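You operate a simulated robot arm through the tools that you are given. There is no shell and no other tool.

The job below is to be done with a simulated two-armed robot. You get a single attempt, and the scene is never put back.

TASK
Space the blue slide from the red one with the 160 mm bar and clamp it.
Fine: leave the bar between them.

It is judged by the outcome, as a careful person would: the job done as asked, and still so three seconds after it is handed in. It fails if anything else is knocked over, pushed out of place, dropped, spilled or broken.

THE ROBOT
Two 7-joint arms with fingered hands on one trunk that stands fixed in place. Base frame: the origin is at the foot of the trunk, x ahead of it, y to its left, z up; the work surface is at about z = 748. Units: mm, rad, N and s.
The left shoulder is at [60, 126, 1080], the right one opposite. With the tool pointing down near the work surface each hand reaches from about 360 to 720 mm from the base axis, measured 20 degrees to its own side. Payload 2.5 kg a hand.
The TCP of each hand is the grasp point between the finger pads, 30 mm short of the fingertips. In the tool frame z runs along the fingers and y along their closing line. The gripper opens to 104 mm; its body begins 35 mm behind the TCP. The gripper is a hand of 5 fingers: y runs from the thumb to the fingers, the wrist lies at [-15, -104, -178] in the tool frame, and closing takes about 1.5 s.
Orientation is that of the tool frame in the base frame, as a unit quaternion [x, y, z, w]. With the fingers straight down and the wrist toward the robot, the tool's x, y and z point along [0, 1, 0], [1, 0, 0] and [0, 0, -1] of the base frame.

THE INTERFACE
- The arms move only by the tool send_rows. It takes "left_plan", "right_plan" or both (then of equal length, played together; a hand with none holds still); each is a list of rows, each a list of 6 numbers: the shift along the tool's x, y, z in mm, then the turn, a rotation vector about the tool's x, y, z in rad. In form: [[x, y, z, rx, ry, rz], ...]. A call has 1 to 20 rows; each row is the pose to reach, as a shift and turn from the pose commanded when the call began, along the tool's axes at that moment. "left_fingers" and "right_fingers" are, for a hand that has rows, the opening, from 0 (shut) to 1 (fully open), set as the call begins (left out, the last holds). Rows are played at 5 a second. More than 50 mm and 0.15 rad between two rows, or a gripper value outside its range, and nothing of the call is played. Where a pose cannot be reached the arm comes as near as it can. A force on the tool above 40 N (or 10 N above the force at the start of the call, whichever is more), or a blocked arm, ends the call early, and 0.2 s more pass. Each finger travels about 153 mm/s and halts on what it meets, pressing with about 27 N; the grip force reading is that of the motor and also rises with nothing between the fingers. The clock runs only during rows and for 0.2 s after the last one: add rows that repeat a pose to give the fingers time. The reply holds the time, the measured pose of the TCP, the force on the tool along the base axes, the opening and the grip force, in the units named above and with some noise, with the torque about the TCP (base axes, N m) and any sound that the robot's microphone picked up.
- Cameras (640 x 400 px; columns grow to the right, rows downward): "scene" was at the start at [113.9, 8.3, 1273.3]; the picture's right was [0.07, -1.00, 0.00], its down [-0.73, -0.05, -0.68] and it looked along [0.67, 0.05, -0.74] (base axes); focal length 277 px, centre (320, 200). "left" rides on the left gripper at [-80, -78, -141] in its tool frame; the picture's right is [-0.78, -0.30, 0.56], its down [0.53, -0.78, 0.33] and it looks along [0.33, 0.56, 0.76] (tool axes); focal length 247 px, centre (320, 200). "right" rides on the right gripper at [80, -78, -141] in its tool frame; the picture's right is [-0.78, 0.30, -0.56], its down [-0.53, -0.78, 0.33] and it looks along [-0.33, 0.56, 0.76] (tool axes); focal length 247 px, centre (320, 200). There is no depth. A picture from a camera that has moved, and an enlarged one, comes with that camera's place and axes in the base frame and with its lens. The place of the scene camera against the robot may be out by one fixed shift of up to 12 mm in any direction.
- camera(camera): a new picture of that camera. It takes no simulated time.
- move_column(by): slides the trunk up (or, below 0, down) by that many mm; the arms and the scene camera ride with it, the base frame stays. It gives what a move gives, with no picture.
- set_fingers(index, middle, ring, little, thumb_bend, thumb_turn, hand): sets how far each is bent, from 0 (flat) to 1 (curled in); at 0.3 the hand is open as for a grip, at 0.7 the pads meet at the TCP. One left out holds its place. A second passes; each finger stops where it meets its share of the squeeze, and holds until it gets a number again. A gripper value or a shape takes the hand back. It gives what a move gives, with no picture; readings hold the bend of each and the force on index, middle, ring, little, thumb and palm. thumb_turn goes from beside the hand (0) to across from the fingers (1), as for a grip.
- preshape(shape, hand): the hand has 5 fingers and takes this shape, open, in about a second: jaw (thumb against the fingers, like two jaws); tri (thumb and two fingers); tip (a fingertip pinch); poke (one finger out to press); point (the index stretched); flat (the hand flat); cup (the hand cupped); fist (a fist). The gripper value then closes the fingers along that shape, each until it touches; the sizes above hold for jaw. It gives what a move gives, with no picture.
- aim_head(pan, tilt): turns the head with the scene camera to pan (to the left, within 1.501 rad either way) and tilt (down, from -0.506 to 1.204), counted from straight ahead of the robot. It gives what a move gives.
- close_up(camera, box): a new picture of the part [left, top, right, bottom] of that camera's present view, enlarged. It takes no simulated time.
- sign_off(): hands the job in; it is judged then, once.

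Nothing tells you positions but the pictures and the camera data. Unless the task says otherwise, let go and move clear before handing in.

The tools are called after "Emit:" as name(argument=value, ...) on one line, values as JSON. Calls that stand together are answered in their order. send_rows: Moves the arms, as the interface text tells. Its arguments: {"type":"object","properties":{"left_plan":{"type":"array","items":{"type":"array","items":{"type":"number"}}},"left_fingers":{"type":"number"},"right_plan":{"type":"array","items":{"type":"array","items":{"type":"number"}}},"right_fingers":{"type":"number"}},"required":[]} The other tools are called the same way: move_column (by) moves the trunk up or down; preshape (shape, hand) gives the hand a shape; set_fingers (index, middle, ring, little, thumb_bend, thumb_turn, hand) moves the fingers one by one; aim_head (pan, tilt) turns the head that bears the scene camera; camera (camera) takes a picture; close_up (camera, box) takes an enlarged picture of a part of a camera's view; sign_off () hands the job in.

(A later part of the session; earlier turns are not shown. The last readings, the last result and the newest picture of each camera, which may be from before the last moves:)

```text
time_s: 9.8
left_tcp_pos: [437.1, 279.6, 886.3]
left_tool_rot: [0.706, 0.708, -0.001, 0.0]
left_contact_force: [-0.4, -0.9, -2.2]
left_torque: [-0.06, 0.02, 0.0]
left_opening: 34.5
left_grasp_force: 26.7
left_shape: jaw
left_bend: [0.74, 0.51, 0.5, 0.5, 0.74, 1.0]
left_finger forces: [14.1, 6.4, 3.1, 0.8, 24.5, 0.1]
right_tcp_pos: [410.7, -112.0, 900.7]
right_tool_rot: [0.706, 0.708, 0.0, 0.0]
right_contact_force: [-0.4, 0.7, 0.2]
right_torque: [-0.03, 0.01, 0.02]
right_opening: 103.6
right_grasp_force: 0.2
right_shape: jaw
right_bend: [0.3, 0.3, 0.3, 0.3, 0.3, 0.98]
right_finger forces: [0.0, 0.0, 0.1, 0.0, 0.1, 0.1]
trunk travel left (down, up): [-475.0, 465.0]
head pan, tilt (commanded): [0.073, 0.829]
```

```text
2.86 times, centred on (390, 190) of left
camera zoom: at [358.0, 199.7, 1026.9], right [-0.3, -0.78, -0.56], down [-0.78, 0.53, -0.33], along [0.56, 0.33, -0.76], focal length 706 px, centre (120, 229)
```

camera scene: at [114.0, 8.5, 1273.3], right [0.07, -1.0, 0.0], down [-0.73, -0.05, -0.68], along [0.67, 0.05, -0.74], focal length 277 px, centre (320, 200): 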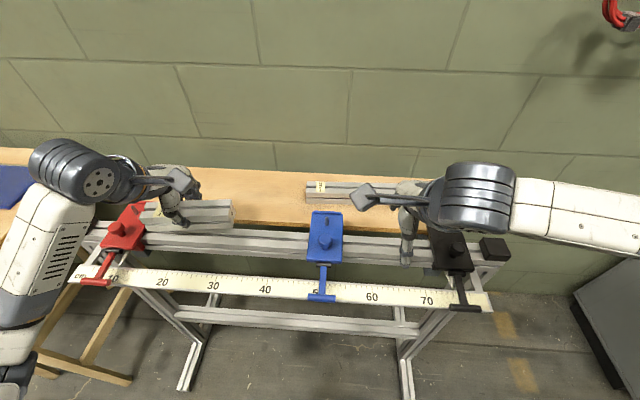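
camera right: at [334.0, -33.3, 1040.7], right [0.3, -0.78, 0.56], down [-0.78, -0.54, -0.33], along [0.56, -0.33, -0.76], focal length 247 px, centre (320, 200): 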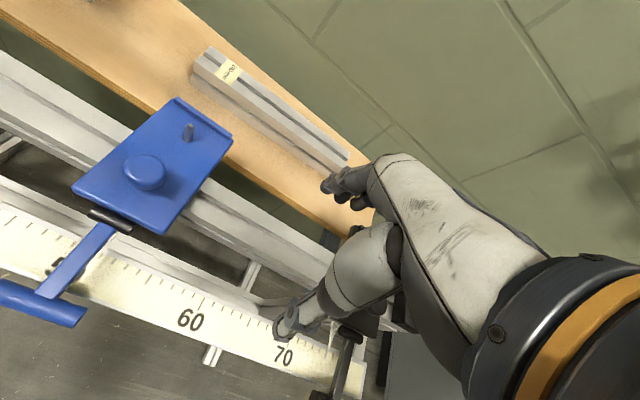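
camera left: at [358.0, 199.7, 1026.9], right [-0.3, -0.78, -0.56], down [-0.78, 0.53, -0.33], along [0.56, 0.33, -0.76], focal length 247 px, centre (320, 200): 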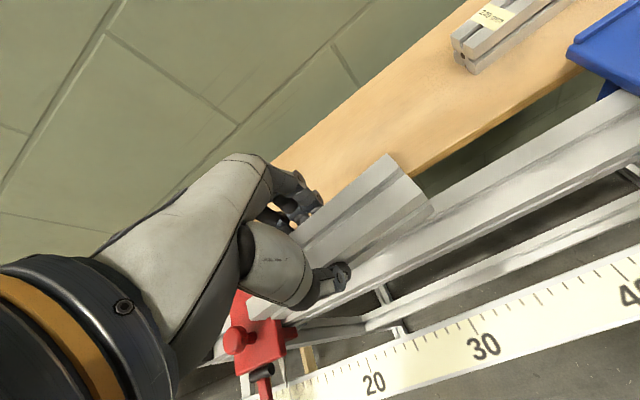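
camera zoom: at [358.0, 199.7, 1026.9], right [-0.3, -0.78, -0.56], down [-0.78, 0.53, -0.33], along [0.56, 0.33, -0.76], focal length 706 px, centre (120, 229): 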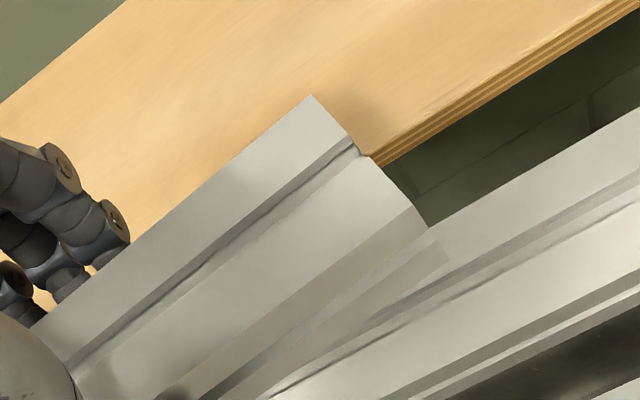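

Working through the views, the grip has yawed the bar about 0.1 rad relative to the rail, with its centre near the TCP. I'll rotate the hand to square the bar to the rail and then re-measure.

Emit:
send_rows(left_plan=[[0, 1, 0, 0, 0, 0.05], [0, 2, 0, 0, 0, 0.1], [0, 2, 0, 0, 0, 0.1]])

Emit:
camera(camera="left")

Emit:
close_up(camera="left", box=[300, 120, 480, 260])

Emit:
close_up(camera="scene", box=[80, 150, 260, 290])

```text
time_s: 10.6
left_tcp_pos: [438.5, 279.5, 886.1]
left_tool_rot: [0.742, 0.671, 0.0, -0.001]
left_contact_force: [-0.4, 0.3, -1.7]
left_torque: [-0.02, -0.03, -0.01]
left_opening: 34.5
left_grasp_force: 26.7
left_shape: jaw
left_bend: [0.74, 0.51, 0.5, 0.5, 0.74, 1.0]
left_finger forces: [14.1, 6.5, 3.2, 0.8, 24.4, 0.0]
right_tcp_pos: [412.2, -112.4, 898.7]
right_tool_rot: [0.707, 0.707, 0.0, 0.001]
right_contact_force: [-0.1, -1.0, -0.2]
right_torque: [0.05, -0.02, -0.01]
right_opening: 103.6
right_grasp_force: 0.0
right_shape: jaw
right_bend: [0.3, 0.3, 0.3, 0.3, 0.3, 0.98]
right_finger forces: [0.0, 0.0, 0.1, 0.0, 0.1, 0.0]
trunk travel left (down, up): [-475.0, 465.0]
head pan, tilt (commanded): [0.073, 0.829]
```

```text
taken
camera left: at [353.2, 208.1, 1026.1], right [-0.37, -0.74, -0.56], down [-0.72, 0.61, -0.33], along [0.59, 0.28, -0.76], focal length 247 px, centre (320, 200)
```

left: 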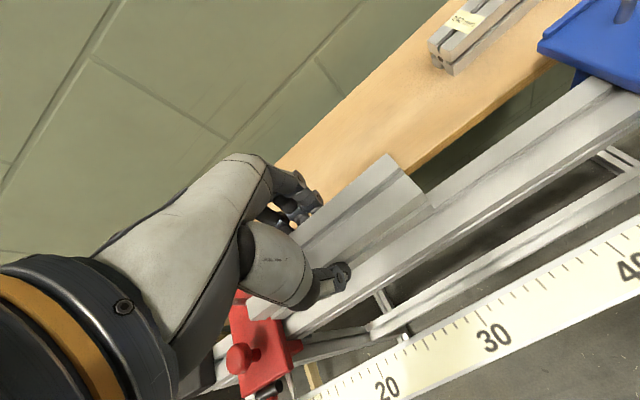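

```text
2.86 times, centred on (390, 190) of left
camera zoom: at [353.2, 208.1, 1026.1], right [-0.37, -0.74, -0.56], down [-0.72, 0.61, -0.33], along [0.59, 0.28, -0.76], focal length 706 px, centre (120, 229)
```

zoom: 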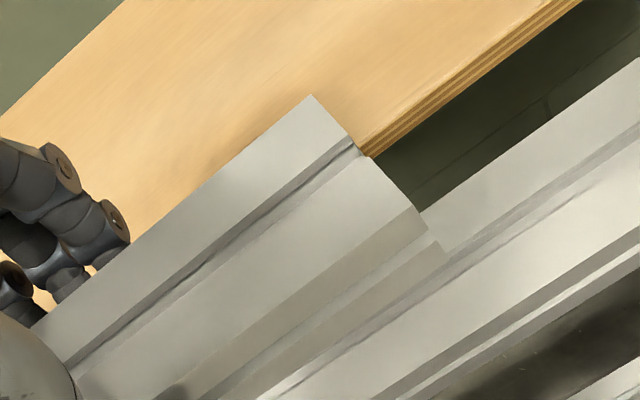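

```text
2.86 times, centred on (170, 220) of scene
camera zoom: at [114.0, 8.4, 1273.3], right [0.07, -1.0, 0.0], down [-0.73, -0.05, -0.68], along [0.67, 0.05, -0.74], focal length 790 px, centre (749, 143)
```

zoom: 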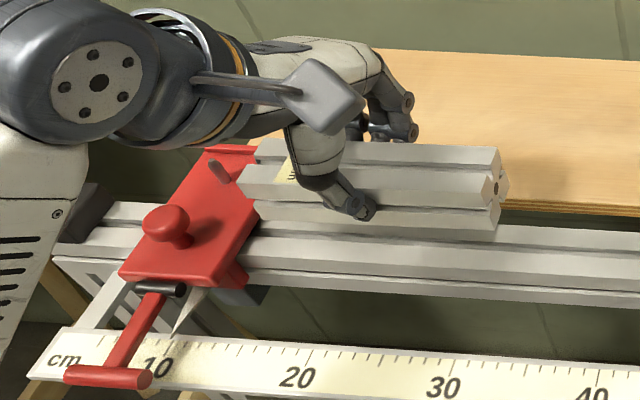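

The bar is now square to the rail to within about 0.01 rad, spanning x ≈ 420–460 and y ≈ 201–361. I'll zoom in on the rail profile to get its width, centre and top height.

Emit:
close_up(camera="left", box=[440, 80, 560, 240])

Emit:
close_up(camera="left", box=[210, 280, 310, 400])

Emit:
close_up(camera="right", box=[0, 40, 110, 180])

```text
2.50 times, centred on (500, 160) of left
camera zoom: at [353.2, 208.1, 1026.1], right [-0.37, -0.74, -0.56], down [-0.72, 0.61, -0.33], along [0.59, 0.28, -0.76], focal length 617 px, centre (-130, 300)
```

zoom: 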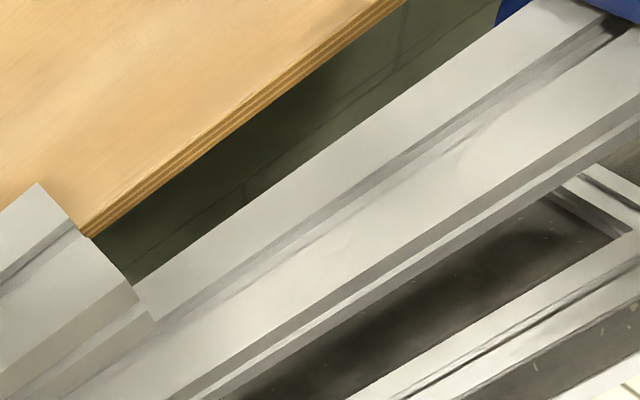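

```text
3.33 times, centred on (260, 340) of left
camera zoom: at [353.2, 208.1, 1026.1], right [-0.37, -0.74, -0.56], down [-0.72, 0.61, -0.33], along [0.59, 0.28, -0.76], focal length 823 px, centre (520, -267)
```

zoom: 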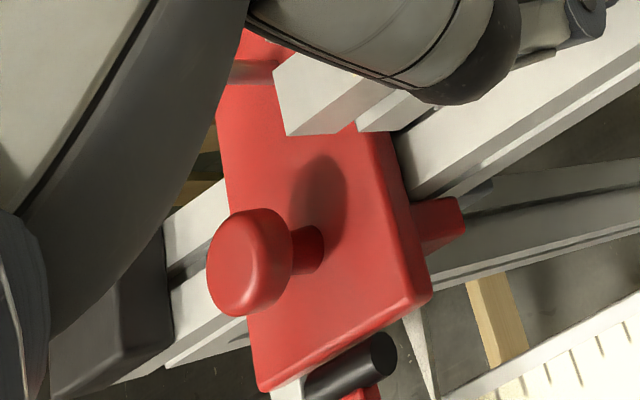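

```text
2.86 times, centred on (55, 110) of right
camera zoom: at [334.2, -33.2, 1040.9], right [0.3, -0.78, 0.56], down [-0.78, -0.54, -0.33], along [0.56, -0.33, -0.76], focal length 706 px, centre (1077, 457)
```

zoom: 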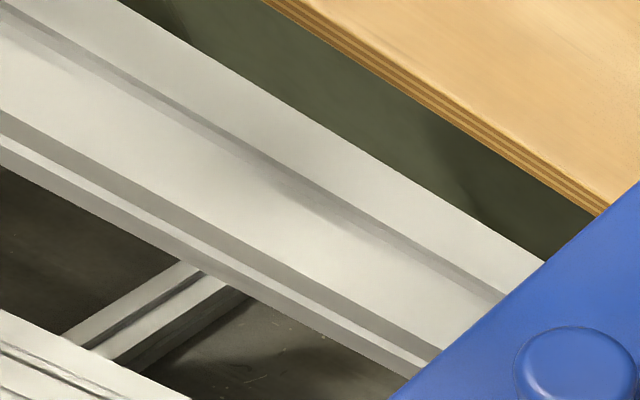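

The rail top is about z 799 and spans x 414–454, with its centre at 434. The red slide's right face is at y ≈ 390 and the bar's underside is about 48 mm below the TCP. I'll shift the bar onto the rail centre line and lower it to just above the rail, leaving a gap to red.

Emit:
send_rows(left_plan=[[9, -5, 0, 0, 0, 0], [17, -9.5, 0, 0, 0, 0], [17, -9.5, 15, 0, 0, 0.005], [17, -9.5, 30, 0, 0, 0.01], [17, -9.5, 30, 0, 0, 0.01]])

Emit:
camera(camera="left")

Emit:
close_up(camera="left", box=[340, 140, 480, 250])

Emit:
close_up(camera="left", box=[210, 260, 320, 400])

Emit:
close_up(camera="scene", box=[80, 160, 260, 300])

```text
time_s: 11.8
left_tcp_pos: [431.3, 297.1, 855.2]
left_tool_rot: [0.744, 0.668, 0.0, 0.0]
left_contact_force: [0.2, 0.1, -2.2]
left_torque: [0.02, 0.02, 0.0]
left_opening: 34.5
left_grasp_force: 26.7
left_shape: jaw
left_bend: [0.74, 0.51, 0.5, 0.5, 0.74, 1.0]
left_finger forces: [14.2, 6.3, 3.1, 0.7, 24.5, 0.0]
right_tcp_pos: [411.9, -112.4, 899.5]
right_tool_rot: [0.707, 0.707, -0.001, 0.0]
right_contact_force: [0.5, 0.0, 0.4]
right_torque: [0.01, -0.01, 0.02]
right_opening: 103.9
right_grasp_force: 0.1
right_shape: jaw
right_bend: [0.3, 0.3, 0.3, 0.3, 0.3, 0.98]
right_finger forces: [0.0, 0.0, 0.1, 0.1, 0.0, 0.0]
trunk travel left (down, up): [-475.0, 465.0]
head pan, tilt (commanded): [0.073, 0.829]
```

```text
taken
camera left: at [344.2, 226.6, 996.5], right [-0.38, -0.74, -0.56], down [-0.71, 0.62, -0.33], along [0.59, 0.27, -0.76], focal length 247 px, centre (320, 200)
```

left: 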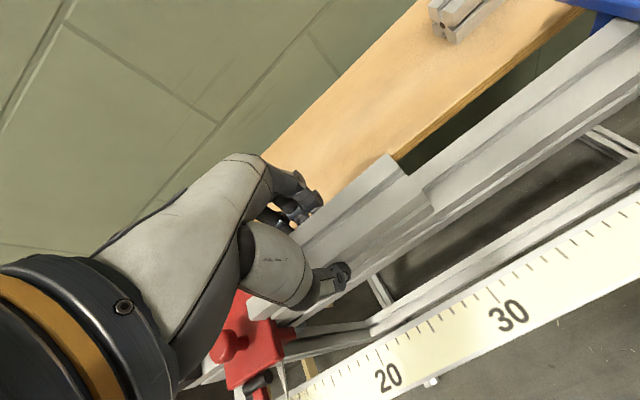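

```text
3.64 times, centred on (410, 195) of left
camera zoom: at [344.2, 226.6, 996.5], right [-0.38, -0.74, -0.56], down [-0.71, 0.62, -0.33], along [0.59, 0.27, -0.76], focal length 898 px, centre (-7, 218)
```

zoom: 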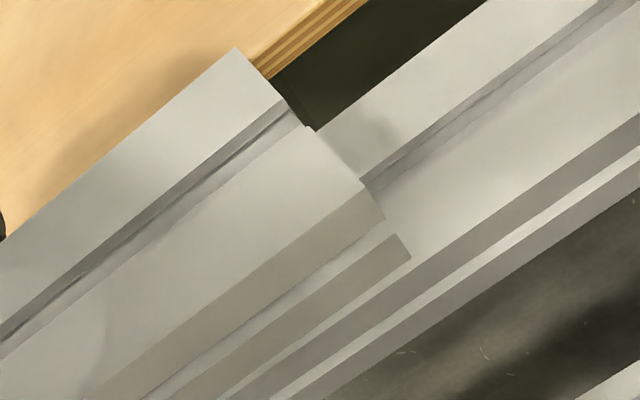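

```text
2.86 times, centred on (265, 330) of left
camera zoom: at [344.2, 226.6, 996.5], right [-0.38, -0.74, -0.56], down [-0.71, 0.62, -0.33], along [0.59, 0.27, -0.76], focal length 706 px, centre (477, -171)
```

zoom: 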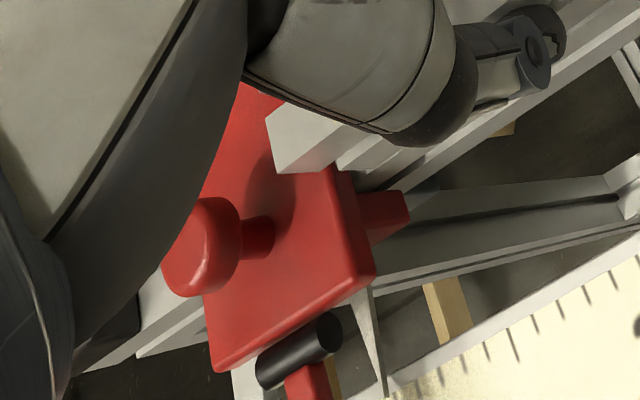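

```text
2.86 times, centred on (170, 230) of scene
camera zoom: at [114.0, 8.5, 1273.3], right [0.07, -1.0, 0.0], down [-0.73, -0.05, -0.68], along [0.67, 0.05, -0.74], focal length 790 px, centre (749, 114)
```

zoom: 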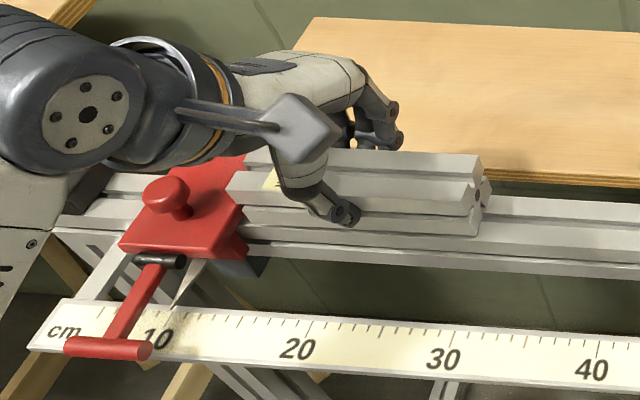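

The bar sits at x 414–454, directly over the rail, and y 219–379, leaving about 11 mm to red. I'll lower it in small steps until it touches the rail.

Emit:
send_rows(left_plan=[[0, 0, 2, 0, 0, 0], [0, 0, 4, 0, 0, 0], [0, 0, 4, 0, 0, 0]])

Emit:
close_up(camera="left", box=[360, 150, 460, 240])

```text
time_s: 12.6
left_tcp_pos: [430.2, 297.5, 851.9]
left_tool_rot: [0.744, 0.668, 0.001, 0.0]
left_contact_force: [-0.6, 0.0, -2.1]
left_torque: [0.0, -0.01, 0.05]
left_opening: 34.2
left_grasp_force: 27.3
left_shape: jaw
left_bend: [0.74, 0.51, 0.5, 0.5, 0.74, 1.0]
left_finger forces: [14.3, 6.4, 3.1, 0.6, 24.4, 0.0]
right_tcp_pos: [412.5, -113.0, 899.5]
right_tool_rot: [0.707, 0.708, 0.0, 0.0]
right_contact_force: [-0.6, -0.1, -0.4]
right_torque: [0.01, 0.0, 0.04]
right_opening: 103.6
right_grasp_force: 0.0
right_shape: jaw
right_bend: [0.3, 0.3, 0.3, 0.3, 0.3, 0.98]
right_finger forces: [0.0, 0.0, 0.0, 0.0, 0.0, 0.0]
trunk travel left (down, up): [-475.0, 465.0]
head pan, tilt (commanded): [0.073, 0.829]
```

```text
4.44 times, centred on (410, 195) of left
camera zoom: at [343.6, 226.2, 993.0], right [-0.38, -0.74, -0.56], down [-0.71, 0.62, -0.33], along [0.59, 0.27, -0.76], focal length 1098 px, centre (-80, 222)
```

zoom: 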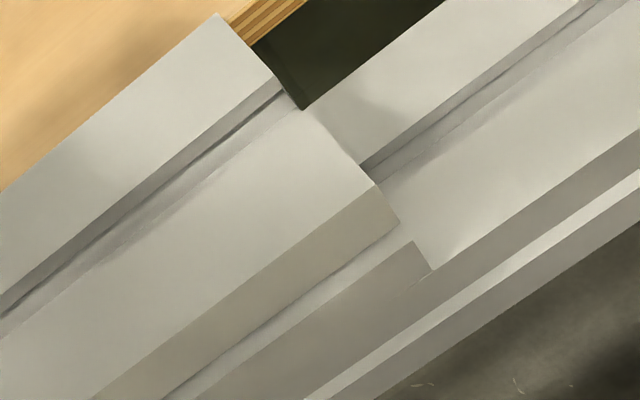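

There's no contact yet and the bar still lines up with the rail. I'll keep lowering in 1 mm steps.

Emit:
send_rows(left_plan=[[0, 0, 1, 0, 0, 0], [0, 0, 2, 0, 0, 0], [0, 0, 2, 0, 0, 0]])

Emit:
close_up(camera="left", box=[360, 150, 460, 240])

```text
time_s: 13.4
left_tcp_pos: [431.2, 296.8, 849.7]
left_tool_rot: [0.744, 0.668, 0.0, 0.001]
left_contact_force: [0.0, 0.6, -3.0]
left_torque: [-0.02, 0.06, 0.01]
left_opening: 34.5
left_grasp_force: 26.8
left_shape: jaw
left_bend: [0.74, 0.51, 0.5, 0.5, 0.74, 1.0]
left_finger forces: [14.1, 6.4, 3.1, 0.8, 24.4, 0.1]
right_tcp_pos: [412.5, -110.9, 900.4]
right_tool_rot: [0.707, 0.707, 0.0, 0.0]
right_contact_force: [-0.4, 0.8, 0.2]
right_torque: [0.0, -0.01, 0.01]
right_opening: 103.5
right_grasp_force: 0.1
right_shape: jaw
right_bend: [0.3, 0.3, 0.3, 0.3, 0.3, 0.98]
right_finger forces: [0.0, 0.0, 0.0, 0.1, 0.0, 0.0]
trunk travel left (down, up): [-475.0, 465.0]
head pan, tilt (commanded): [0.073, 0.829]
```

```text
4.44 times, centred on (410, 195) of left
camera zoom: at [343.7, 226.5, 990.9], right [-0.38, -0.74, -0.56], down [-0.71, 0.62, -0.33], along [0.59, 0.27, -0.76], focal length 1098 px, centre (-80, 222)
```

zoom: 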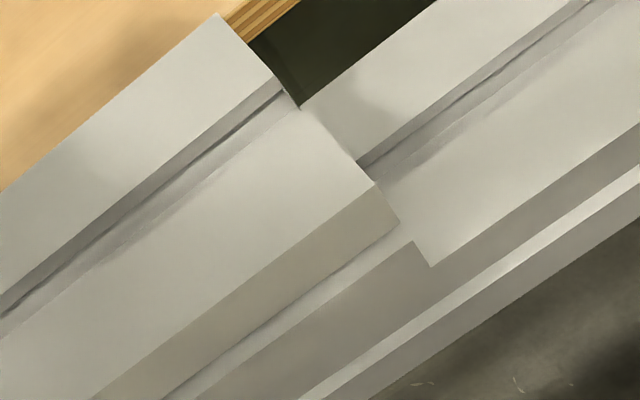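

Emit:
send_rows(left_plan=[[0, 0, 0.7, 0, 0, 0], [0, 0, 1.4, 0, 0, 0], [0, 0, 1.4, 0, 0, 0]])

Emit:
close_up(camera="left", box=[360, 150, 460, 240])

```text
time_s: 14.2
left_tcp_pos: [430.4, 298.0, 848.4]
left_tool_rot: [0.745, 0.667, 0.0, 0.001]
left_contact_force: [1.0, 0.3, -3.1]
left_torque: [0.0, 0.04, 0.01]
left_opening: 34.5
left_grasp_force: 26.9
left_shape: jaw
left_bend: [0.74, 0.51, 0.5, 0.5, 0.74, 1.0]
left_finger forces: [14.2, 6.4, 3.1, 0.7, 24.4, 0.0]
right_tcp_pos: [413.6, -112.8, 900.5]
right_tool_rot: [0.707, 0.707, 0.0, 0.0]
right_contact_force: [0.3, -0.3, -0.7]
right_torque: [-0.01, -0.04, 0.02]
right_opening: 103.8
right_grasp_force: 0.1
right_shape: jaw
right_bend: [0.3, 0.3, 0.3, 0.3, 0.3, 0.98]
right_finger forces: [0.0, 0.0, 0.0, 0.0, 0.0, 0.0]
trunk travel left (down, up): [-475.0, 465.0]
head pan, tilt (commanded): [0.073, 0.829]
```

```text
4.44 times, centred on (410, 195) of left
camera zoom: at [343.3, 226.4, 989.5], right [-0.38, -0.74, -0.56], down [-0.71, 0.62, -0.33], along [0.59, 0.27, -0.76], focal length 1098 px, centre (-80, 222)
```

zoom: 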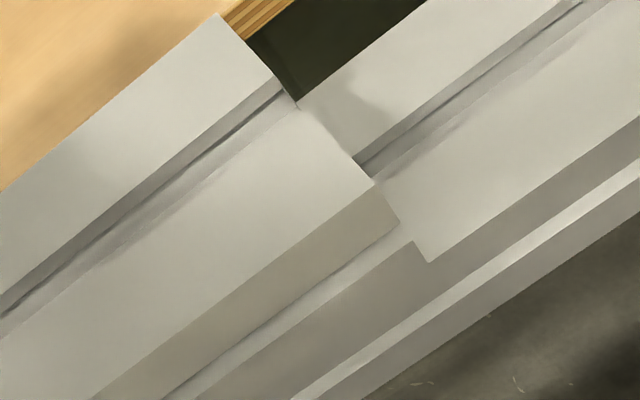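

Emit:
send_rows(left_plan=[[0, 0, 0.7, 0, 0, 0], [0, 0, 1.4, 0, 0, 0], [0, 0, 1.4, 0, 0, 0]])

Emit:
close_up(camera="left", box=[360, 150, 460, 240])

Emit:
close_up(camera="scene", box=[110, 190, 250, 280])

```text
time_s: 15.0
left_tcp_pos: [429.2, 297.3, 847.0]
left_tool_rot: [0.744, 0.668, 0.001, 0.0]
left_contact_force: [-0.2, -0.4, 2.6]
left_torque: [-0.03, 0.01, -0.02]
left_opening: 34.7
left_grasp_force: 26.9
left_shape: jaw
left_bend: [0.74, 0.51, 0.5, 0.5, 0.74, 1.0]
left_finger forces: [14.2, 6.5, 3.3, 0.7, 25.3, 0.1]
right_tcp_pos: [411.7, -112.4, 899.5]
right_tool_rot: [0.706, 0.708, 0.0, -0.001]
right_contact_force: [0.8, 0.1, 0.2]
right_torque: [-0.01, 0.0, 0.01]
right_opening: 103.6
right_grasp_force: 0.0
right_shape: jaw
right_bend: [0.3, 0.3, 0.3, 0.3, 0.3, 0.98]
right_finger forces: [0.0, 0.0, 0.1, 0.1, 0.1, 0.1]
trunk travel left (down, up): [-475.0, 465.0]
head pan, tilt (commanded): [0.073, 0.829]
```

```text
4.44 times, centred on (410, 195) of left
camera zoom: at [343.4, 226.4, 988.2], right [-0.38, -0.74, -0.56], down [-0.71, 0.62, -0.33], along [0.59, 0.27, -0.76], focal length 1098 px, centre (-80, 222)
```

zoom: 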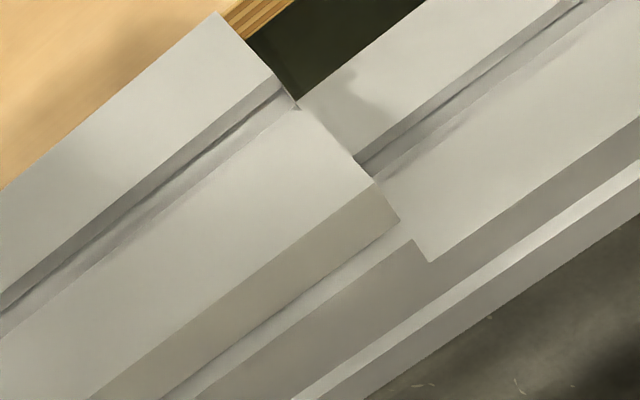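

```text
4.44 times, centred on (180, 235) of scene
camera zoom: at [113.6, 8.1, 1273.4], right [0.07, -1.0, 0.0], down [-0.73, -0.05, -0.68], along [0.67, 0.05, -0.74], focal length 1229 px, centre (942, 44)
```

zoom: 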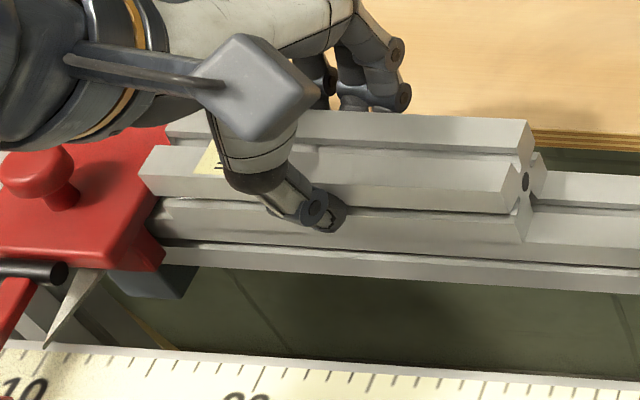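

The bar is resting on the rail (Fz went from -3 to +2.6 N). I'll raise it about 1 mm to unload it and ease it left toward the red slide while watching the force.

Emit:
send_rows(left_plan=[[0, 0, -1.4, 0, 0, 0], [2, -0.2, -1.4, 0, 0, 0], [4, -0.4, -1.4, 0, 0, 0], [6, -0.65, -1.4, 0, 0, 0], [6, -0.65, -1.4, 0, 0, 0]])

Emit:
close_up(camera="left", box=[220, 270, 310, 360])

Emit:
close_up(camera="scene", box=[110, 200, 190, 260])

```text
time_s: 16.2
left_tcp_pos: [429.9, 305.2, 847.6]
left_tool_rot: [0.745, 0.667, 0.0, 0.0]
left_contact_force: [-0.2, -0.1, -1.8]
left_torque: [0.02, -0.01, -0.02]
left_opening: 34.6
left_grasp_force: 26.5
left_shape: jaw
left_bend: [0.74, 0.51, 0.5, 0.5, 0.74, 1.0]
left_finger forces: [14.5, 6.6, 3.1, 0.6, 24.8, 0.0]
right_tcp_pos: [411.9, -111.6, 900.0]
right_tool_rot: [0.706, 0.708, 0.0, 0.0]
right_contact_force: [-0.4, 1.2, -0.5]
right_torque: [-0.04, 0.02, -0.02]
right_opening: 103.6
right_grasp_force: 0.2
right_shape: jaw
right_bend: [0.3, 0.3, 0.3, 0.3, 0.3, 0.98]
right_finger forces: [0.0, 0.1, 0.0, 0.0, 0.1, 0.1]
trunk travel left (down, up): [-475.0, 465.0]
head pan, tilt (commanded): [0.073, 0.829]
```

```text
4.44 times, centred on (265, 315) of left
camera zoom: at [343.2, 233.0, 989.3], right [-0.38, -0.74, -0.56], down [-0.71, 0.62, -0.33], along [0.59, 0.27, -0.76], focal length 1098 px, centre (564, -311)
```

zoom: 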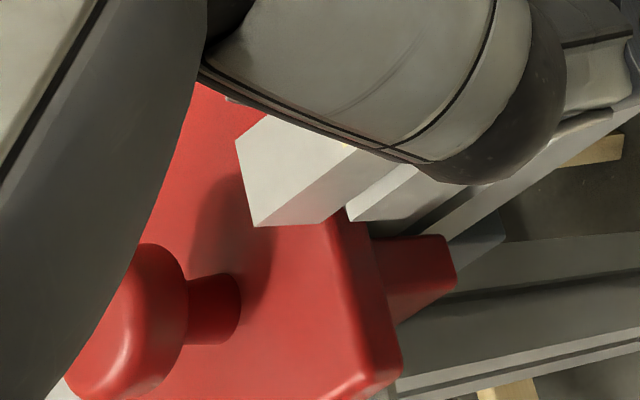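

```text
6.67 times, centred on (150, 230) of scene
camera zoom: at [114.0, 8.5, 1273.3], right [0.07, -1.0, 0.0], down [-0.73, -0.05, -0.68], along [0.67, 0.05, -0.74], focal length 1844 px, centre (1453, 0)
```

zoom: 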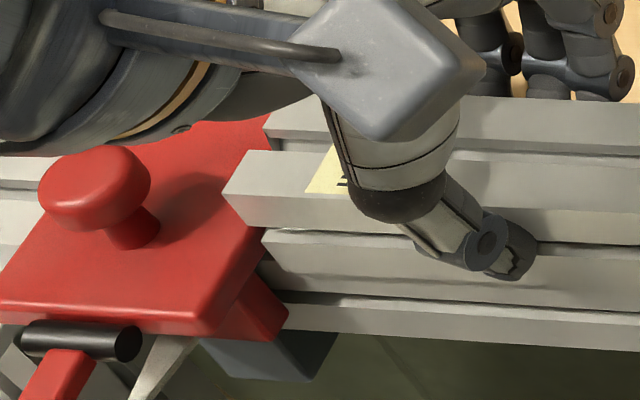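

Emit:
send_rows(left_plan=[[1, -0.1, 0, 0, 0, 0], [2, -0.2, 0, 0, 0, 0], [2, -0.2, 0, 0, 0, 0]])

Emit:
close_up(camera="left", box=[250, 290, 310, 350])

Emit:
close_up(camera="scene", box=[125, 215, 165, 250])

```text
time_s: 17.0
left_tcp_pos: [429.9, 305.3, 847.7]
left_tool_rot: [0.744, 0.668, 0.001, 0.0]
left_contact_force: [0.4, 0.3, -2.7]
left_torque: [-0.02, 0.0, 0.0]
left_opening: 34.4
left_grasp_force: 26.8
left_shape: jaw
left_bend: [0.74, 0.51, 0.5, 0.5, 0.74, 1.0]
left_finger forces: [14.5, 6.5, 3.1, 0.7, 24.6, 0.0]
right_tcp_pos: [412.5, -111.8, 899.2]
right_tool_rot: [0.707, 0.708, 0.0, 0.0]
right_contact_force: [0.1, 0.2, -0.4]
right_torque: [0.02, 0.01, 0.01]
right_opening: 103.9
right_grasp_force: 0.1
right_shape: jaw
right_bend: [0.3, 0.3, 0.3, 0.3, 0.3, 0.98]
right_finger forces: [0.0, 0.0, 0.0, 0.0, 0.0, 0.1]
trunk travel left (down, up): [-475.0, 465.0]
head pan, tilt (commanded): [0.073, 0.829]
```

```text
6.67 times, centred on (280, 320) of left
camera zoom: at [343.3, 234.8, 988.7], right [-0.38, -0.74, -0.56], down [-0.71, 0.62, -0.33], along [0.59, 0.27, -0.76], focal length 1646 px, centre (587, -600)
```

zoom: 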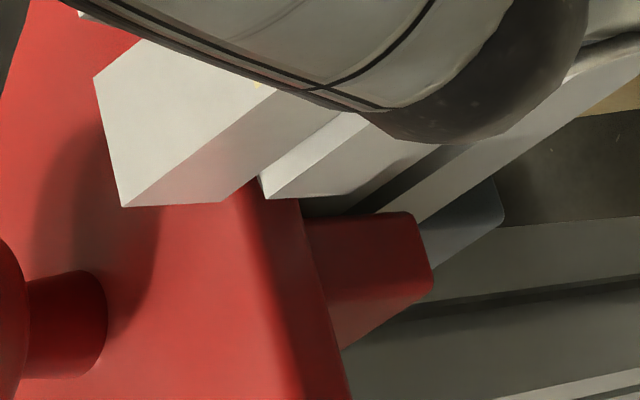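

```text
11.43 times, centred on (145, 232) of scene
camera zoom: at [114.0, 8.5, 1273.3], right [0.07, -1.0, 0.0], down [-0.73, -0.05, -0.68], along [0.67, 0.05, -0.74], focal length 3161 px, centre (2320, -171)
```

zoom: 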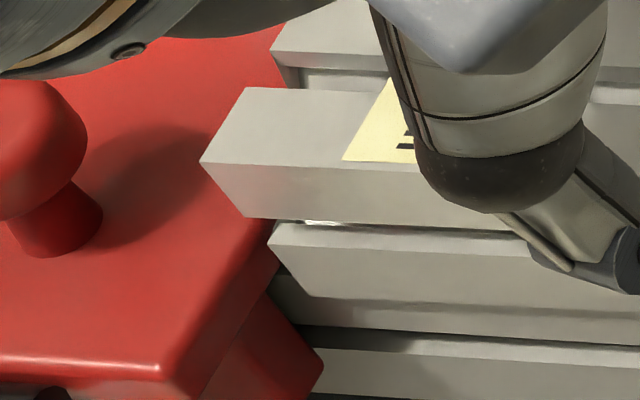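

Emit:
send_rows(left_plan=[[1, -0.1, 0, 0, 0, 0], [1, -0.1, 0, 0, 0, 0]])

Emit:
close_up(camera="scene", box=[125, 215, 165, 250])

Emit:
close_up(camera="left", box=[265, 300, 305, 330])

```text
time_s: 17.6
left_tcp_pos: [431.1, 307.1, 847.7]
left_tool_rot: [0.745, 0.667, -0.001, 0.0]
left_contact_force: [-0.6, 0.7, -1.6]
left_torque: [0.01, 0.01, -0.06]
left_opening: 34.3
left_grasp_force: 27.6
left_shape: jaw
left_bend: [0.74, 0.51, 0.5, 0.5, 0.74, 1.0]
left_finger forces: [14.3, 6.6, 3.1, 0.6, 24.7, 0.0]
right_tcp_pos: [411.6, -112.3, 899.5]
right_tool_rot: [0.707, 0.707, 0.0, -0.001]
right_contact_force: [0.5, -0.7, 0.7]
right_torque: [0.03, 0.03, -0.01]
right_opening: 103.7
right_grasp_force: 0.0
right_shape: jaw
right_bend: [0.3, 0.3, 0.3, 0.3, 0.3, 0.98]
right_finger forces: [0.0, 0.0, 0.1, 0.0, 0.0, 0.1]
trunk travel left (down, up): [-475.0, 465.0]
head pan, tilt (commanded): [0.073, 0.829]
```

```text
11.43 times, centred on (145, 232) of scene
camera zoom: at [114.0, 8.5, 1273.3], right [0.07, -1.0, 0.0], down [-0.73, -0.05, -0.68], along [0.67, 0.05, -0.74], focal length 3161 px, centre (2320, -171)
```

zoom: 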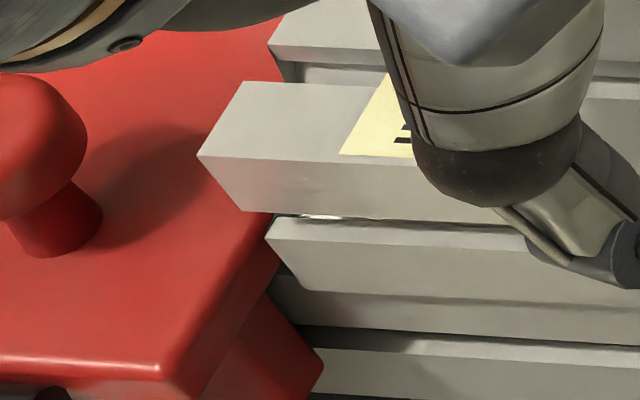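

```text
13.33 times, centred on (285, 315) of left
camera zoom: at [344.0, 235.5, 989.1], right [-0.38, -0.74, -0.56], down [-0.71, 0.62, -0.33], along [0.59, 0.27, -0.76], focal length 3293 px, centre (787, -1333)
```

zoom: 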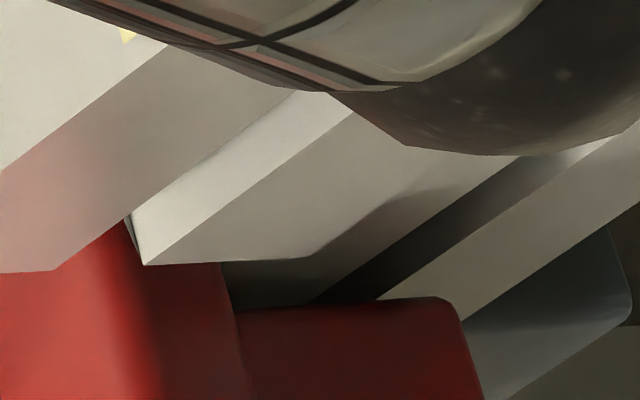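

The zoomed views show a gap of about 7 mm still between the bar's end and the red plate edge. I'll continue left 5 mm and check again.

Emit:
send_rows(left_plan=[[1.5, -0.15, 0, 0, 0, 0], [3, -0.3, 0, 0, 0, 0], [4.5, -0.5, 0, 0, 0, 0], [4.5, -0.5, 0, 0, 0, 0]])

Emit:
close_up(camera="scene", box=[125, 215, 165, 250])

Emit:
close_up(camera="left", box=[265, 300, 305, 330])

```text
time_s: 18.6
left_tcp_pos: [430.3, 310.9, 848.3]
left_tool_rot: [0.745, 0.667, 0.0, 0.0]
left_contact_force: [0.0, 0.0, -2.6]
left_torque: [0.01, 0.0, 0.02]
left_opening: 34.5
left_grasp_force: 26.9
left_shape: jaw
left_bend: [0.74, 0.51, 0.5, 0.5, 0.74, 1.0]
left_finger forces: [14.4, 6.6, 3.1, 0.5, 24.7, 0.1]
right_tcp_pos: [412.8, -113.0, 899.7]
right_tool_rot: [0.706, 0.708, 0.0, 0.0]
right_contact_force: [1.0, -0.1, 0.6]
right_torque: [0.01, -0.05, -0.01]
right_opening: 103.8
right_grasp_force: 0.0
right_shape: jaw
right_bend: [0.3, 0.3, 0.3, 0.3, 0.3, 0.98]
right_finger forces: [0.0, 0.0, 0.0, 0.0, 0.1, 0.1]
trunk travel left (down, up): [-475.0, 465.0]
head pan, tilt (commanded): [0.073, 0.829]
```

```text
11.43 times, centred on (145, 232) of scene
camera zoom: at [114.0, 8.5, 1273.3], right [0.07, -1.0, 0.0], down [-0.73, -0.05, -0.68], along [0.67, 0.05, -0.74], focal length 3161 px, centre (2320, -171)
```

zoom: 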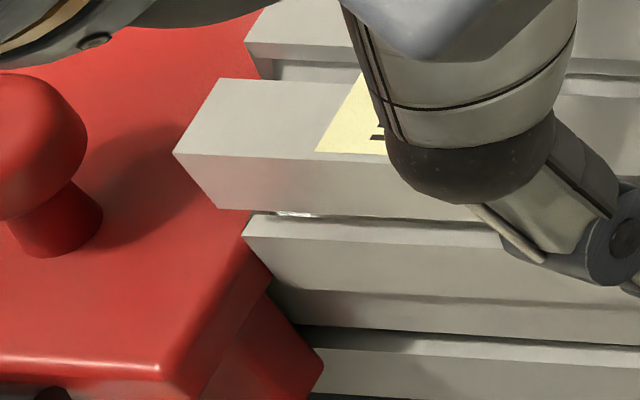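

```text
13.33 times, centred on (285, 315) of left
camera zoom: at [344.0, 239.4, 989.6], right [-0.38, -0.74, -0.56], down [-0.71, 0.62, -0.33], along [0.59, 0.27, -0.76], focal length 3293 px, centre (787, -1333)
```

zoom: 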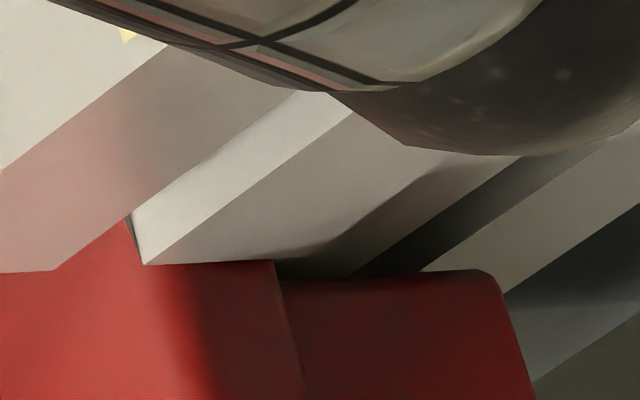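

About 2–3 mm remains. I'll continue in 1 mm steps and watch Fy.

Emit:
send_rows(left_plan=[[0.8, -0.08, 0, 0, 0, 0], [1.5, -0.15, 0, 0, 0, 0], [1.5, -0.15, 0, 0, 0, 0]])

Emit:
close_up(camera="scene", box=[125, 215, 165, 250])

Emit:
close_up(camera="left", box=[265, 300, 305, 330])

```text
time_s: 19.4
left_tcp_pos: [430.9, 312.3, 846.8]
left_tool_rot: [0.745, 0.667, -0.001, 0.001]
left_contact_force: [-0.7, -6.0, -2.1]
left_torque: [-0.14, 0.0, -0.09]
left_opening: 34.7
left_grasp_force: 27.2
left_shape: jaw
left_bend: [0.74, 0.51, 0.5, 0.5, 0.74, 1.0]
left_finger forces: [14.3, 6.3, 3.0, 0.5, 24.7, 0.0]
right_tcp_pos: [411.6, -112.7, 899.9]
right_tool_rot: [0.707, 0.708, 0.0, 0.0]
right_contact_force: [-0.2, 0.7, 0.6]
right_torque: [0.0, 0.01, 0.02]
right_opening: 103.7
right_grasp_force: 0.0
right_shape: jaw
right_bend: [0.3, 0.3, 0.3, 0.3, 0.3, 0.98]
right_finger forces: [0.1, 0.0, 0.0, 0.0, 0.0, 0.0]
trunk travel left (down, up): [-475.0, 465.0]
head pan, tilt (commanded): [0.073, 0.829]
```

```text
11.43 times, centred on (145, 232) of scene
camera zoom: at [113.9, 7.9, 1273.3], right [0.07, -1.0, 0.0], down [-0.73, -0.05, -0.68], along [0.67, 0.05, -0.74], focal length 3161 px, centre (2320, -171)
```

zoom: 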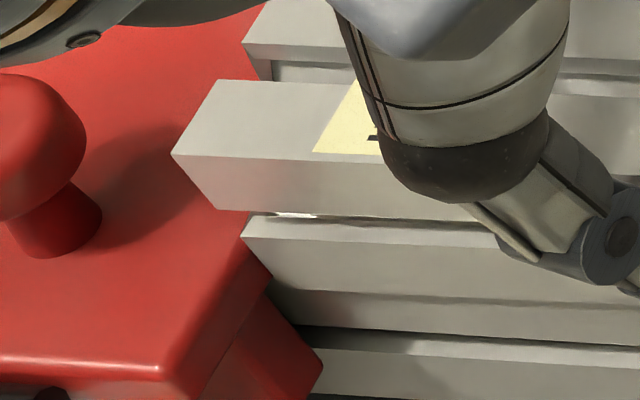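

```text
13.33 times, centred on (285, 315) of left
camera zoom: at [343.9, 240.6, 989.9], right [-0.38, -0.74, -0.56], down [-0.71, 0.62, -0.33], along [0.59, 0.27, -0.76], focal length 3293 px, centre (787, -1333)
```

zoom: 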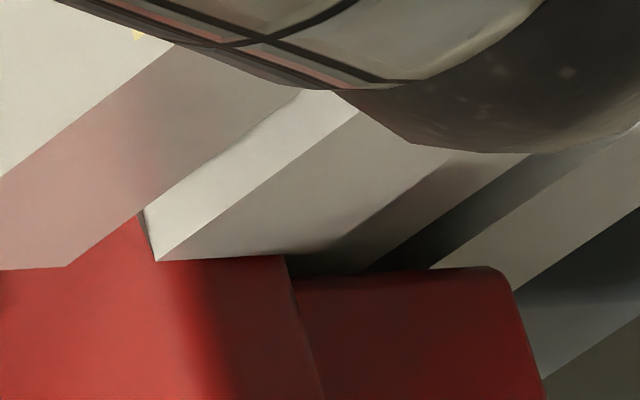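

Fy reached -6 N, so the bar's end now touches the red slide, and red hasn't moved. I'll relieve the push slightly, lower the bar onto the rail and open the hand.

Emit:
send_rows(left_plan=[[-0.6, 0.06, 0, 0, 0, 0], [-0.6, 0.06, 0.8, 0, 0, 0], [-0.6, 0.06, 1.6, 0, 0, 0], [-0.6, 0.06, 1.6, 0, 0, 0]])

Emit:
close_up(camera="scene", box=[110, 190, 250, 280])

Emit:
close_up(camera="left", box=[360, 150, 460, 240])

```text
time_s: 20.4
left_tcp_pos: [431.6, 311.8, 848.0]
left_tool_rot: [0.745, 0.668, 0.0, 0.0]
left_contact_force: [-0.2, -6.8, 2.3]
left_torque: [-0.17, -0.04, -0.17]
left_opening: 34.4
left_grasp_force: 26.5
left_shape: jaw
left_bend: [0.74, 0.51, 0.5, 0.5, 0.74, 1.0]
left_finger forces: [14.8, 6.6, 3.4, 0.4, 24.8, 0.1]
right_tcp_pos: [412.8, -112.2, 900.1]
right_tool_rot: [0.707, 0.707, -0.001, 0.0]
right_contact_force: [0.2, 0.0, 0.0]
right_torque: [0.01, 0.01, 0.01]
right_opening: 103.7
right_grasp_force: 0.1
right_shape: jaw
right_bend: [0.3, 0.3, 0.3, 0.3, 0.3, 0.98]
right_finger forces: [0.0, 0.0, 0.0, 0.1, 0.0, 0.0]
trunk travel left (down, up): [-475.0, 465.0]
head pan, tilt (commanded): [0.073, 0.829]
```

```text
4.44 times, centred on (180, 235) of scene
camera zoom: at [113.7, 7.6, 1273.4], right [0.07, -1.0, 0.0], down [-0.73, -0.05, -0.68], along [0.67, 0.05, -0.74], focal length 1229 px, centre (942, 44)
```

zoom: 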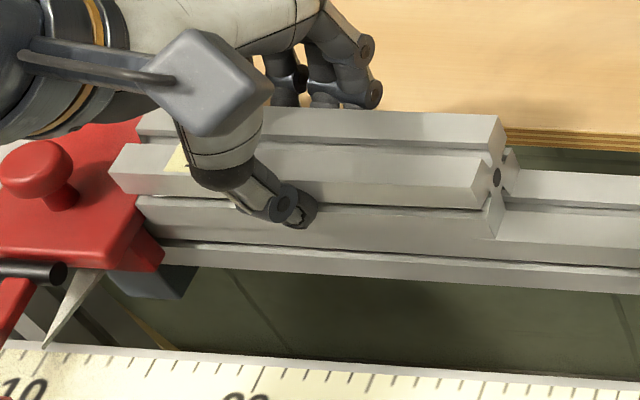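

```text
4.44 times, centred on (410, 195) of left
camera zoom: at [344.1, 240.6, 988.3], right [-0.38, -0.74, -0.56], down [-0.71, 0.62, -0.33], along [0.59, 0.27, -0.76], focal length 1098 px, centre (-80, 222)
```

zoom: 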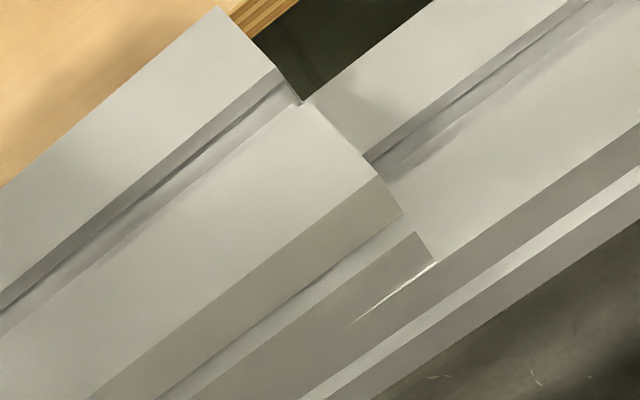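

The bar rests on the rail and touches red. I'll back off the remaining sideways push by about 0.7 mm and then open the hand fully.

Emit:
send_rows(left_plan=[[-0.7, 0.07, 0, 0, 0, 0], [-0.7, 0.07, 0, 0, 0, 0]])

Emit:
send_rows(left_plan=[[0, 0, 0, 0, 0, 0], [0, 0, 0, 0, 0, 0], [0, 0, 0, 0, 0, 0], [0, 0, 0, 0, 0, 0], [0, 0, 0, 0, 0, 0], [0, 0, 0, 0, 0, 0]], left_fingers=1)

Emit:
camera(camera="left")

Emit:
close_up(camera="scene", box=[110, 190, 250, 280])

Emit:
close_up(camera="left", box=[340, 140, 480, 250])

```text
time_s: 21.0
left_tcp_pos: [431.1, 311.6, 846.9]
left_tool_rot: [0.745, 0.668, 0.002, 0.001]
left_contact_force: [2.7, -4.1, 5.2]
left_torque: [-0.08, -0.05, -0.11]
left_opening: 34.6
left_grasp_force: 27.3
left_shape: jaw
left_bend: [0.74, 0.51, 0.5, 0.5, 0.75, 1.0]
left_finger forces: [15.5, 7.1, 3.7, 0.8, 25.0, 0.0]
right_tcp_pos: [412.4, -112.3, 901.0]
right_tool_rot: [0.706, 0.708, 0.0, 0.0]
right_contact_force: [0.3, -0.1, 1.1]
right_torque: [0.02, 0.0, -0.06]
right_opening: 103.6
right_grasp_force: 0.0
right_shape: jaw
right_bend: [0.3, 0.3, 0.3, 0.3, 0.3, 0.98]
right_finger forces: [0.0, 0.1, 0.0, 0.0, 0.0, 0.1]
trunk travel left (down, up): [-475.0, 465.0]
head pan, tilt (commanded): [0.073, 0.829]
```

```text
time_s: 22.4
left_tcp_pos: [431.7, 312.5, 845.4]
left_tool_rot: [0.745, 0.668, 0.0, 0.0]
left_contact_force: [-0.2, -0.2, 0.0]
left_torque: [0.02, 0.0, 0.03]
left_opening: 103.8
left_grasp_force: 0.1
left_shape: jaw
left_bend: [0.3, 0.3, 0.3, 0.3, 0.3, 0.98]
left_finger forces: [0.0, 0.0, 0.0, 0.0, 0.0, 0.0]
right_tcp_pos: [412.1, -113.0, 898.9]
right_tool_rot: [0.707, 0.708, 0.0, 0.0]
right_contact_force: [0.7, 0.8, -0.3]
right_torque: [-0.02, 0.01, 0.02]
right_opening: 103.7
right_grasp_force: 0.1
right_shape: jaw
right_bend: [0.3, 0.3, 0.3, 0.3, 0.3, 0.98]
right_finger forces: [0.0, 0.0, 0.1, 0.0, 0.0, 0.0]
trunk travel left (down, up): [-475.0, 465.0]
head pan, tilt (commanded): [0.073, 0.829]
```

```text
taken
camera left: at [344.1, 240.4, 987.2], right [-0.38, -0.74, -0.56], down [-0.71, 0.62, -0.33], along [0.59, 0.27, -0.76], focal length 247 px, centre (320, 200)
```

left: 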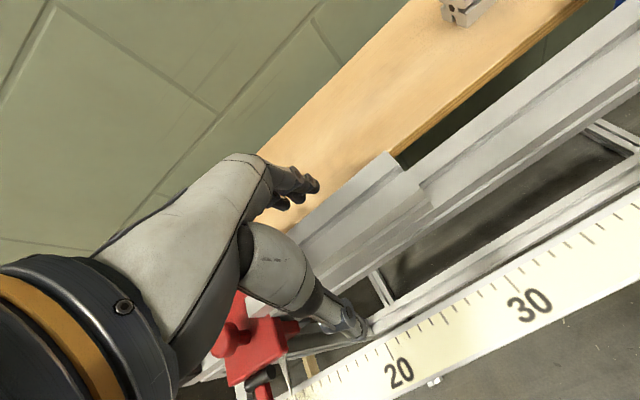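

```text
4.44 times, centred on (180, 235) of scene
camera zoom: at [113.9, 8.3, 1273.3], right [0.07, -1.0, 0.0], down [-0.73, -0.05, -0.68], along [0.67, 0.05, -0.74], focal length 1229 px, centre (942, 44)
```

zoom: 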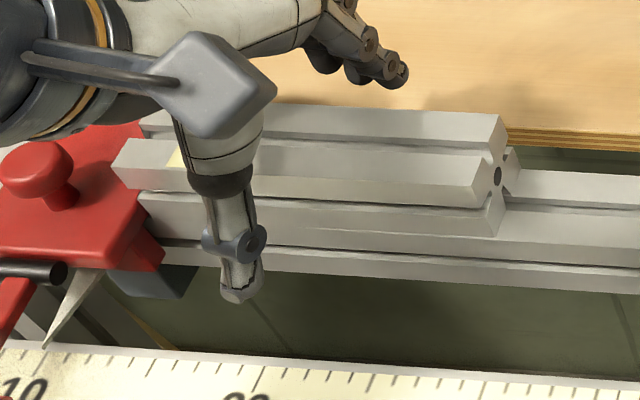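

```text
3.64 times, centred on (410, 195) of left
camera zoom: at [344.1, 240.4, 987.2], right [-0.38, -0.74, -0.56], down [-0.71, 0.62, -0.33], along [0.59, 0.27, -0.76], focal length 898 px, centre (-7, 218)
```

zoom: 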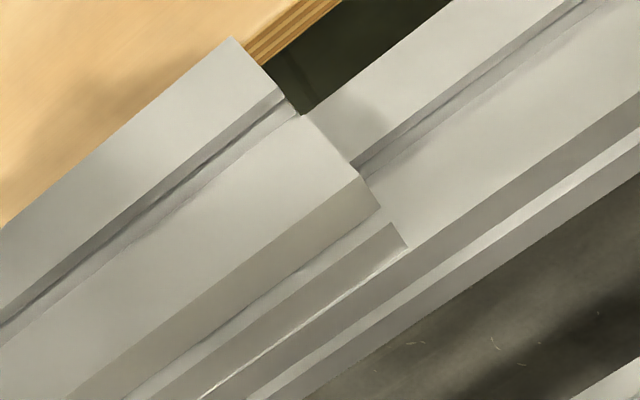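

The bar sits stably on the rail against red. I'll raise the left hand straight up, clear of it.

Emit:
send_rows(left_plan=[[0, 0, -15, 0, 0, 0], [0, 0, -40, 0, 0, 0], [0, 0, -75, 0, 0, 0], [0, 0, -110, 0, 0, 0], [0, 0, -110, 0, 0, 0]])

Emit:
camera(camera="left")

Emit:
close_up(camera="scene", box=[80, 180, 260, 300])

Emit:
close_up(camera="left", box=[240, 170, 460, 400])

```text
time_s: 23.6
left_tcp_pos: [430.6, 309.7, 956.4]
left_tool_rot: [0.744, 0.668, -0.001, 0.0]
left_contact_force: [0.4, -0.1, -0.4]
left_torque: [0.0, 0.02, -0.01]
left_opening: 103.6
left_grasp_force: 0.1
left_shape: jaw
left_bend: [0.3, 0.3, 0.3, 0.3, 0.3, 0.98]
left_finger forces: [0.1, 0.0, 0.0, 0.0, 0.1, 0.1]
right_tcp_pos: [412.7, -112.4, 900.3]
right_tool_rot: [0.706, 0.708, -0.001, 0.0]
right_contact_force: [-0.4, -0.3, -0.6]
right_torque: [-0.01, -0.02, 0.0]
right_opening: 103.7
right_grasp_force: 0.1
right_shape: jaw
right_bend: [0.3, 0.3, 0.3, 0.3, 0.3, 0.98]
right_finger forces: [0.0, 0.1, 0.1, 0.0, 0.1, 0.0]
trunk travel left (down, up): [-475.0, 465.0]
head pan, tilt (commanded): [0.073, 0.829]
```

```text
taken
camera left: at [343.8, 238.4, 1098.8], right [-0.38, -0.74, -0.56], down [-0.71, 0.62, -0.33], along [0.59, 0.27, -0.76], focal length 247 px, centre (320, 200)
```

left: 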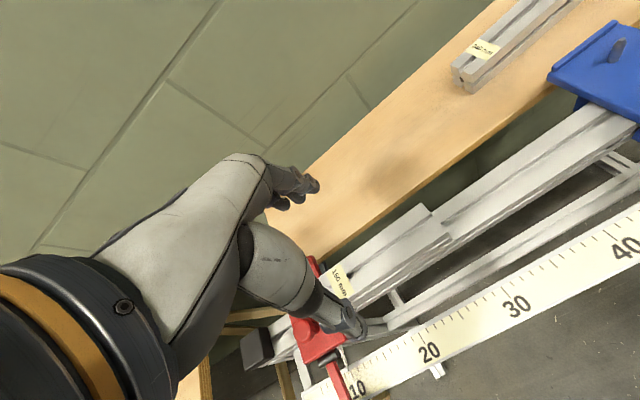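

```text
3.33 times, centred on (170, 240) of scene
camera zoom: at [113.9, 8.3, 1273.3], right [0.07, -1.0, 0.0], down [-0.73, -0.05, -0.68], along [0.67, 0.05, -0.74], focal length 922 px, centre (820, 67)
```

zoom: 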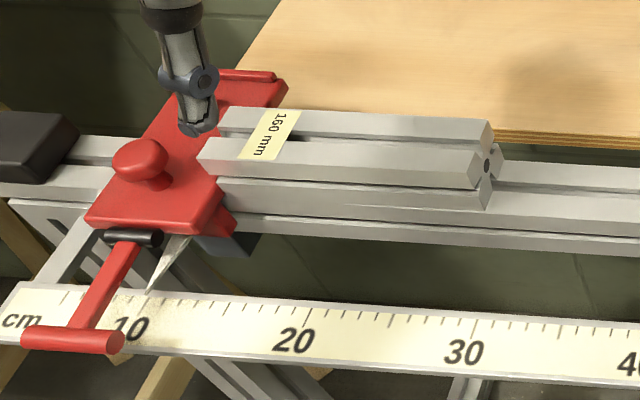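

```text
1.74 times, centred on (350, 285) of left
camera zoom: at [343.8, 238.4, 1098.8], right [-0.38, -0.74, -0.56], down [-0.71, 0.62, -0.33], along [0.59, 0.27, -0.76], focal length 430 px, centre (268, 52)
```

zoom: 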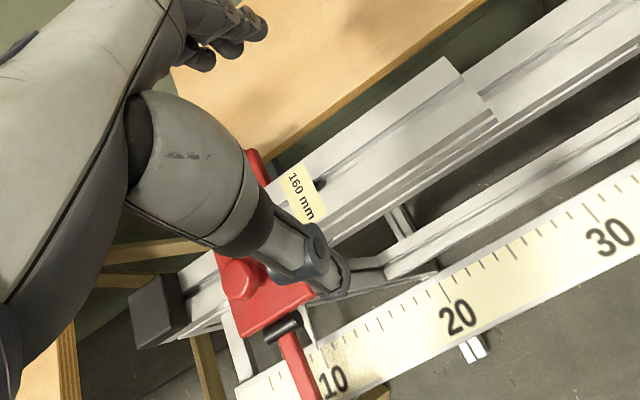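

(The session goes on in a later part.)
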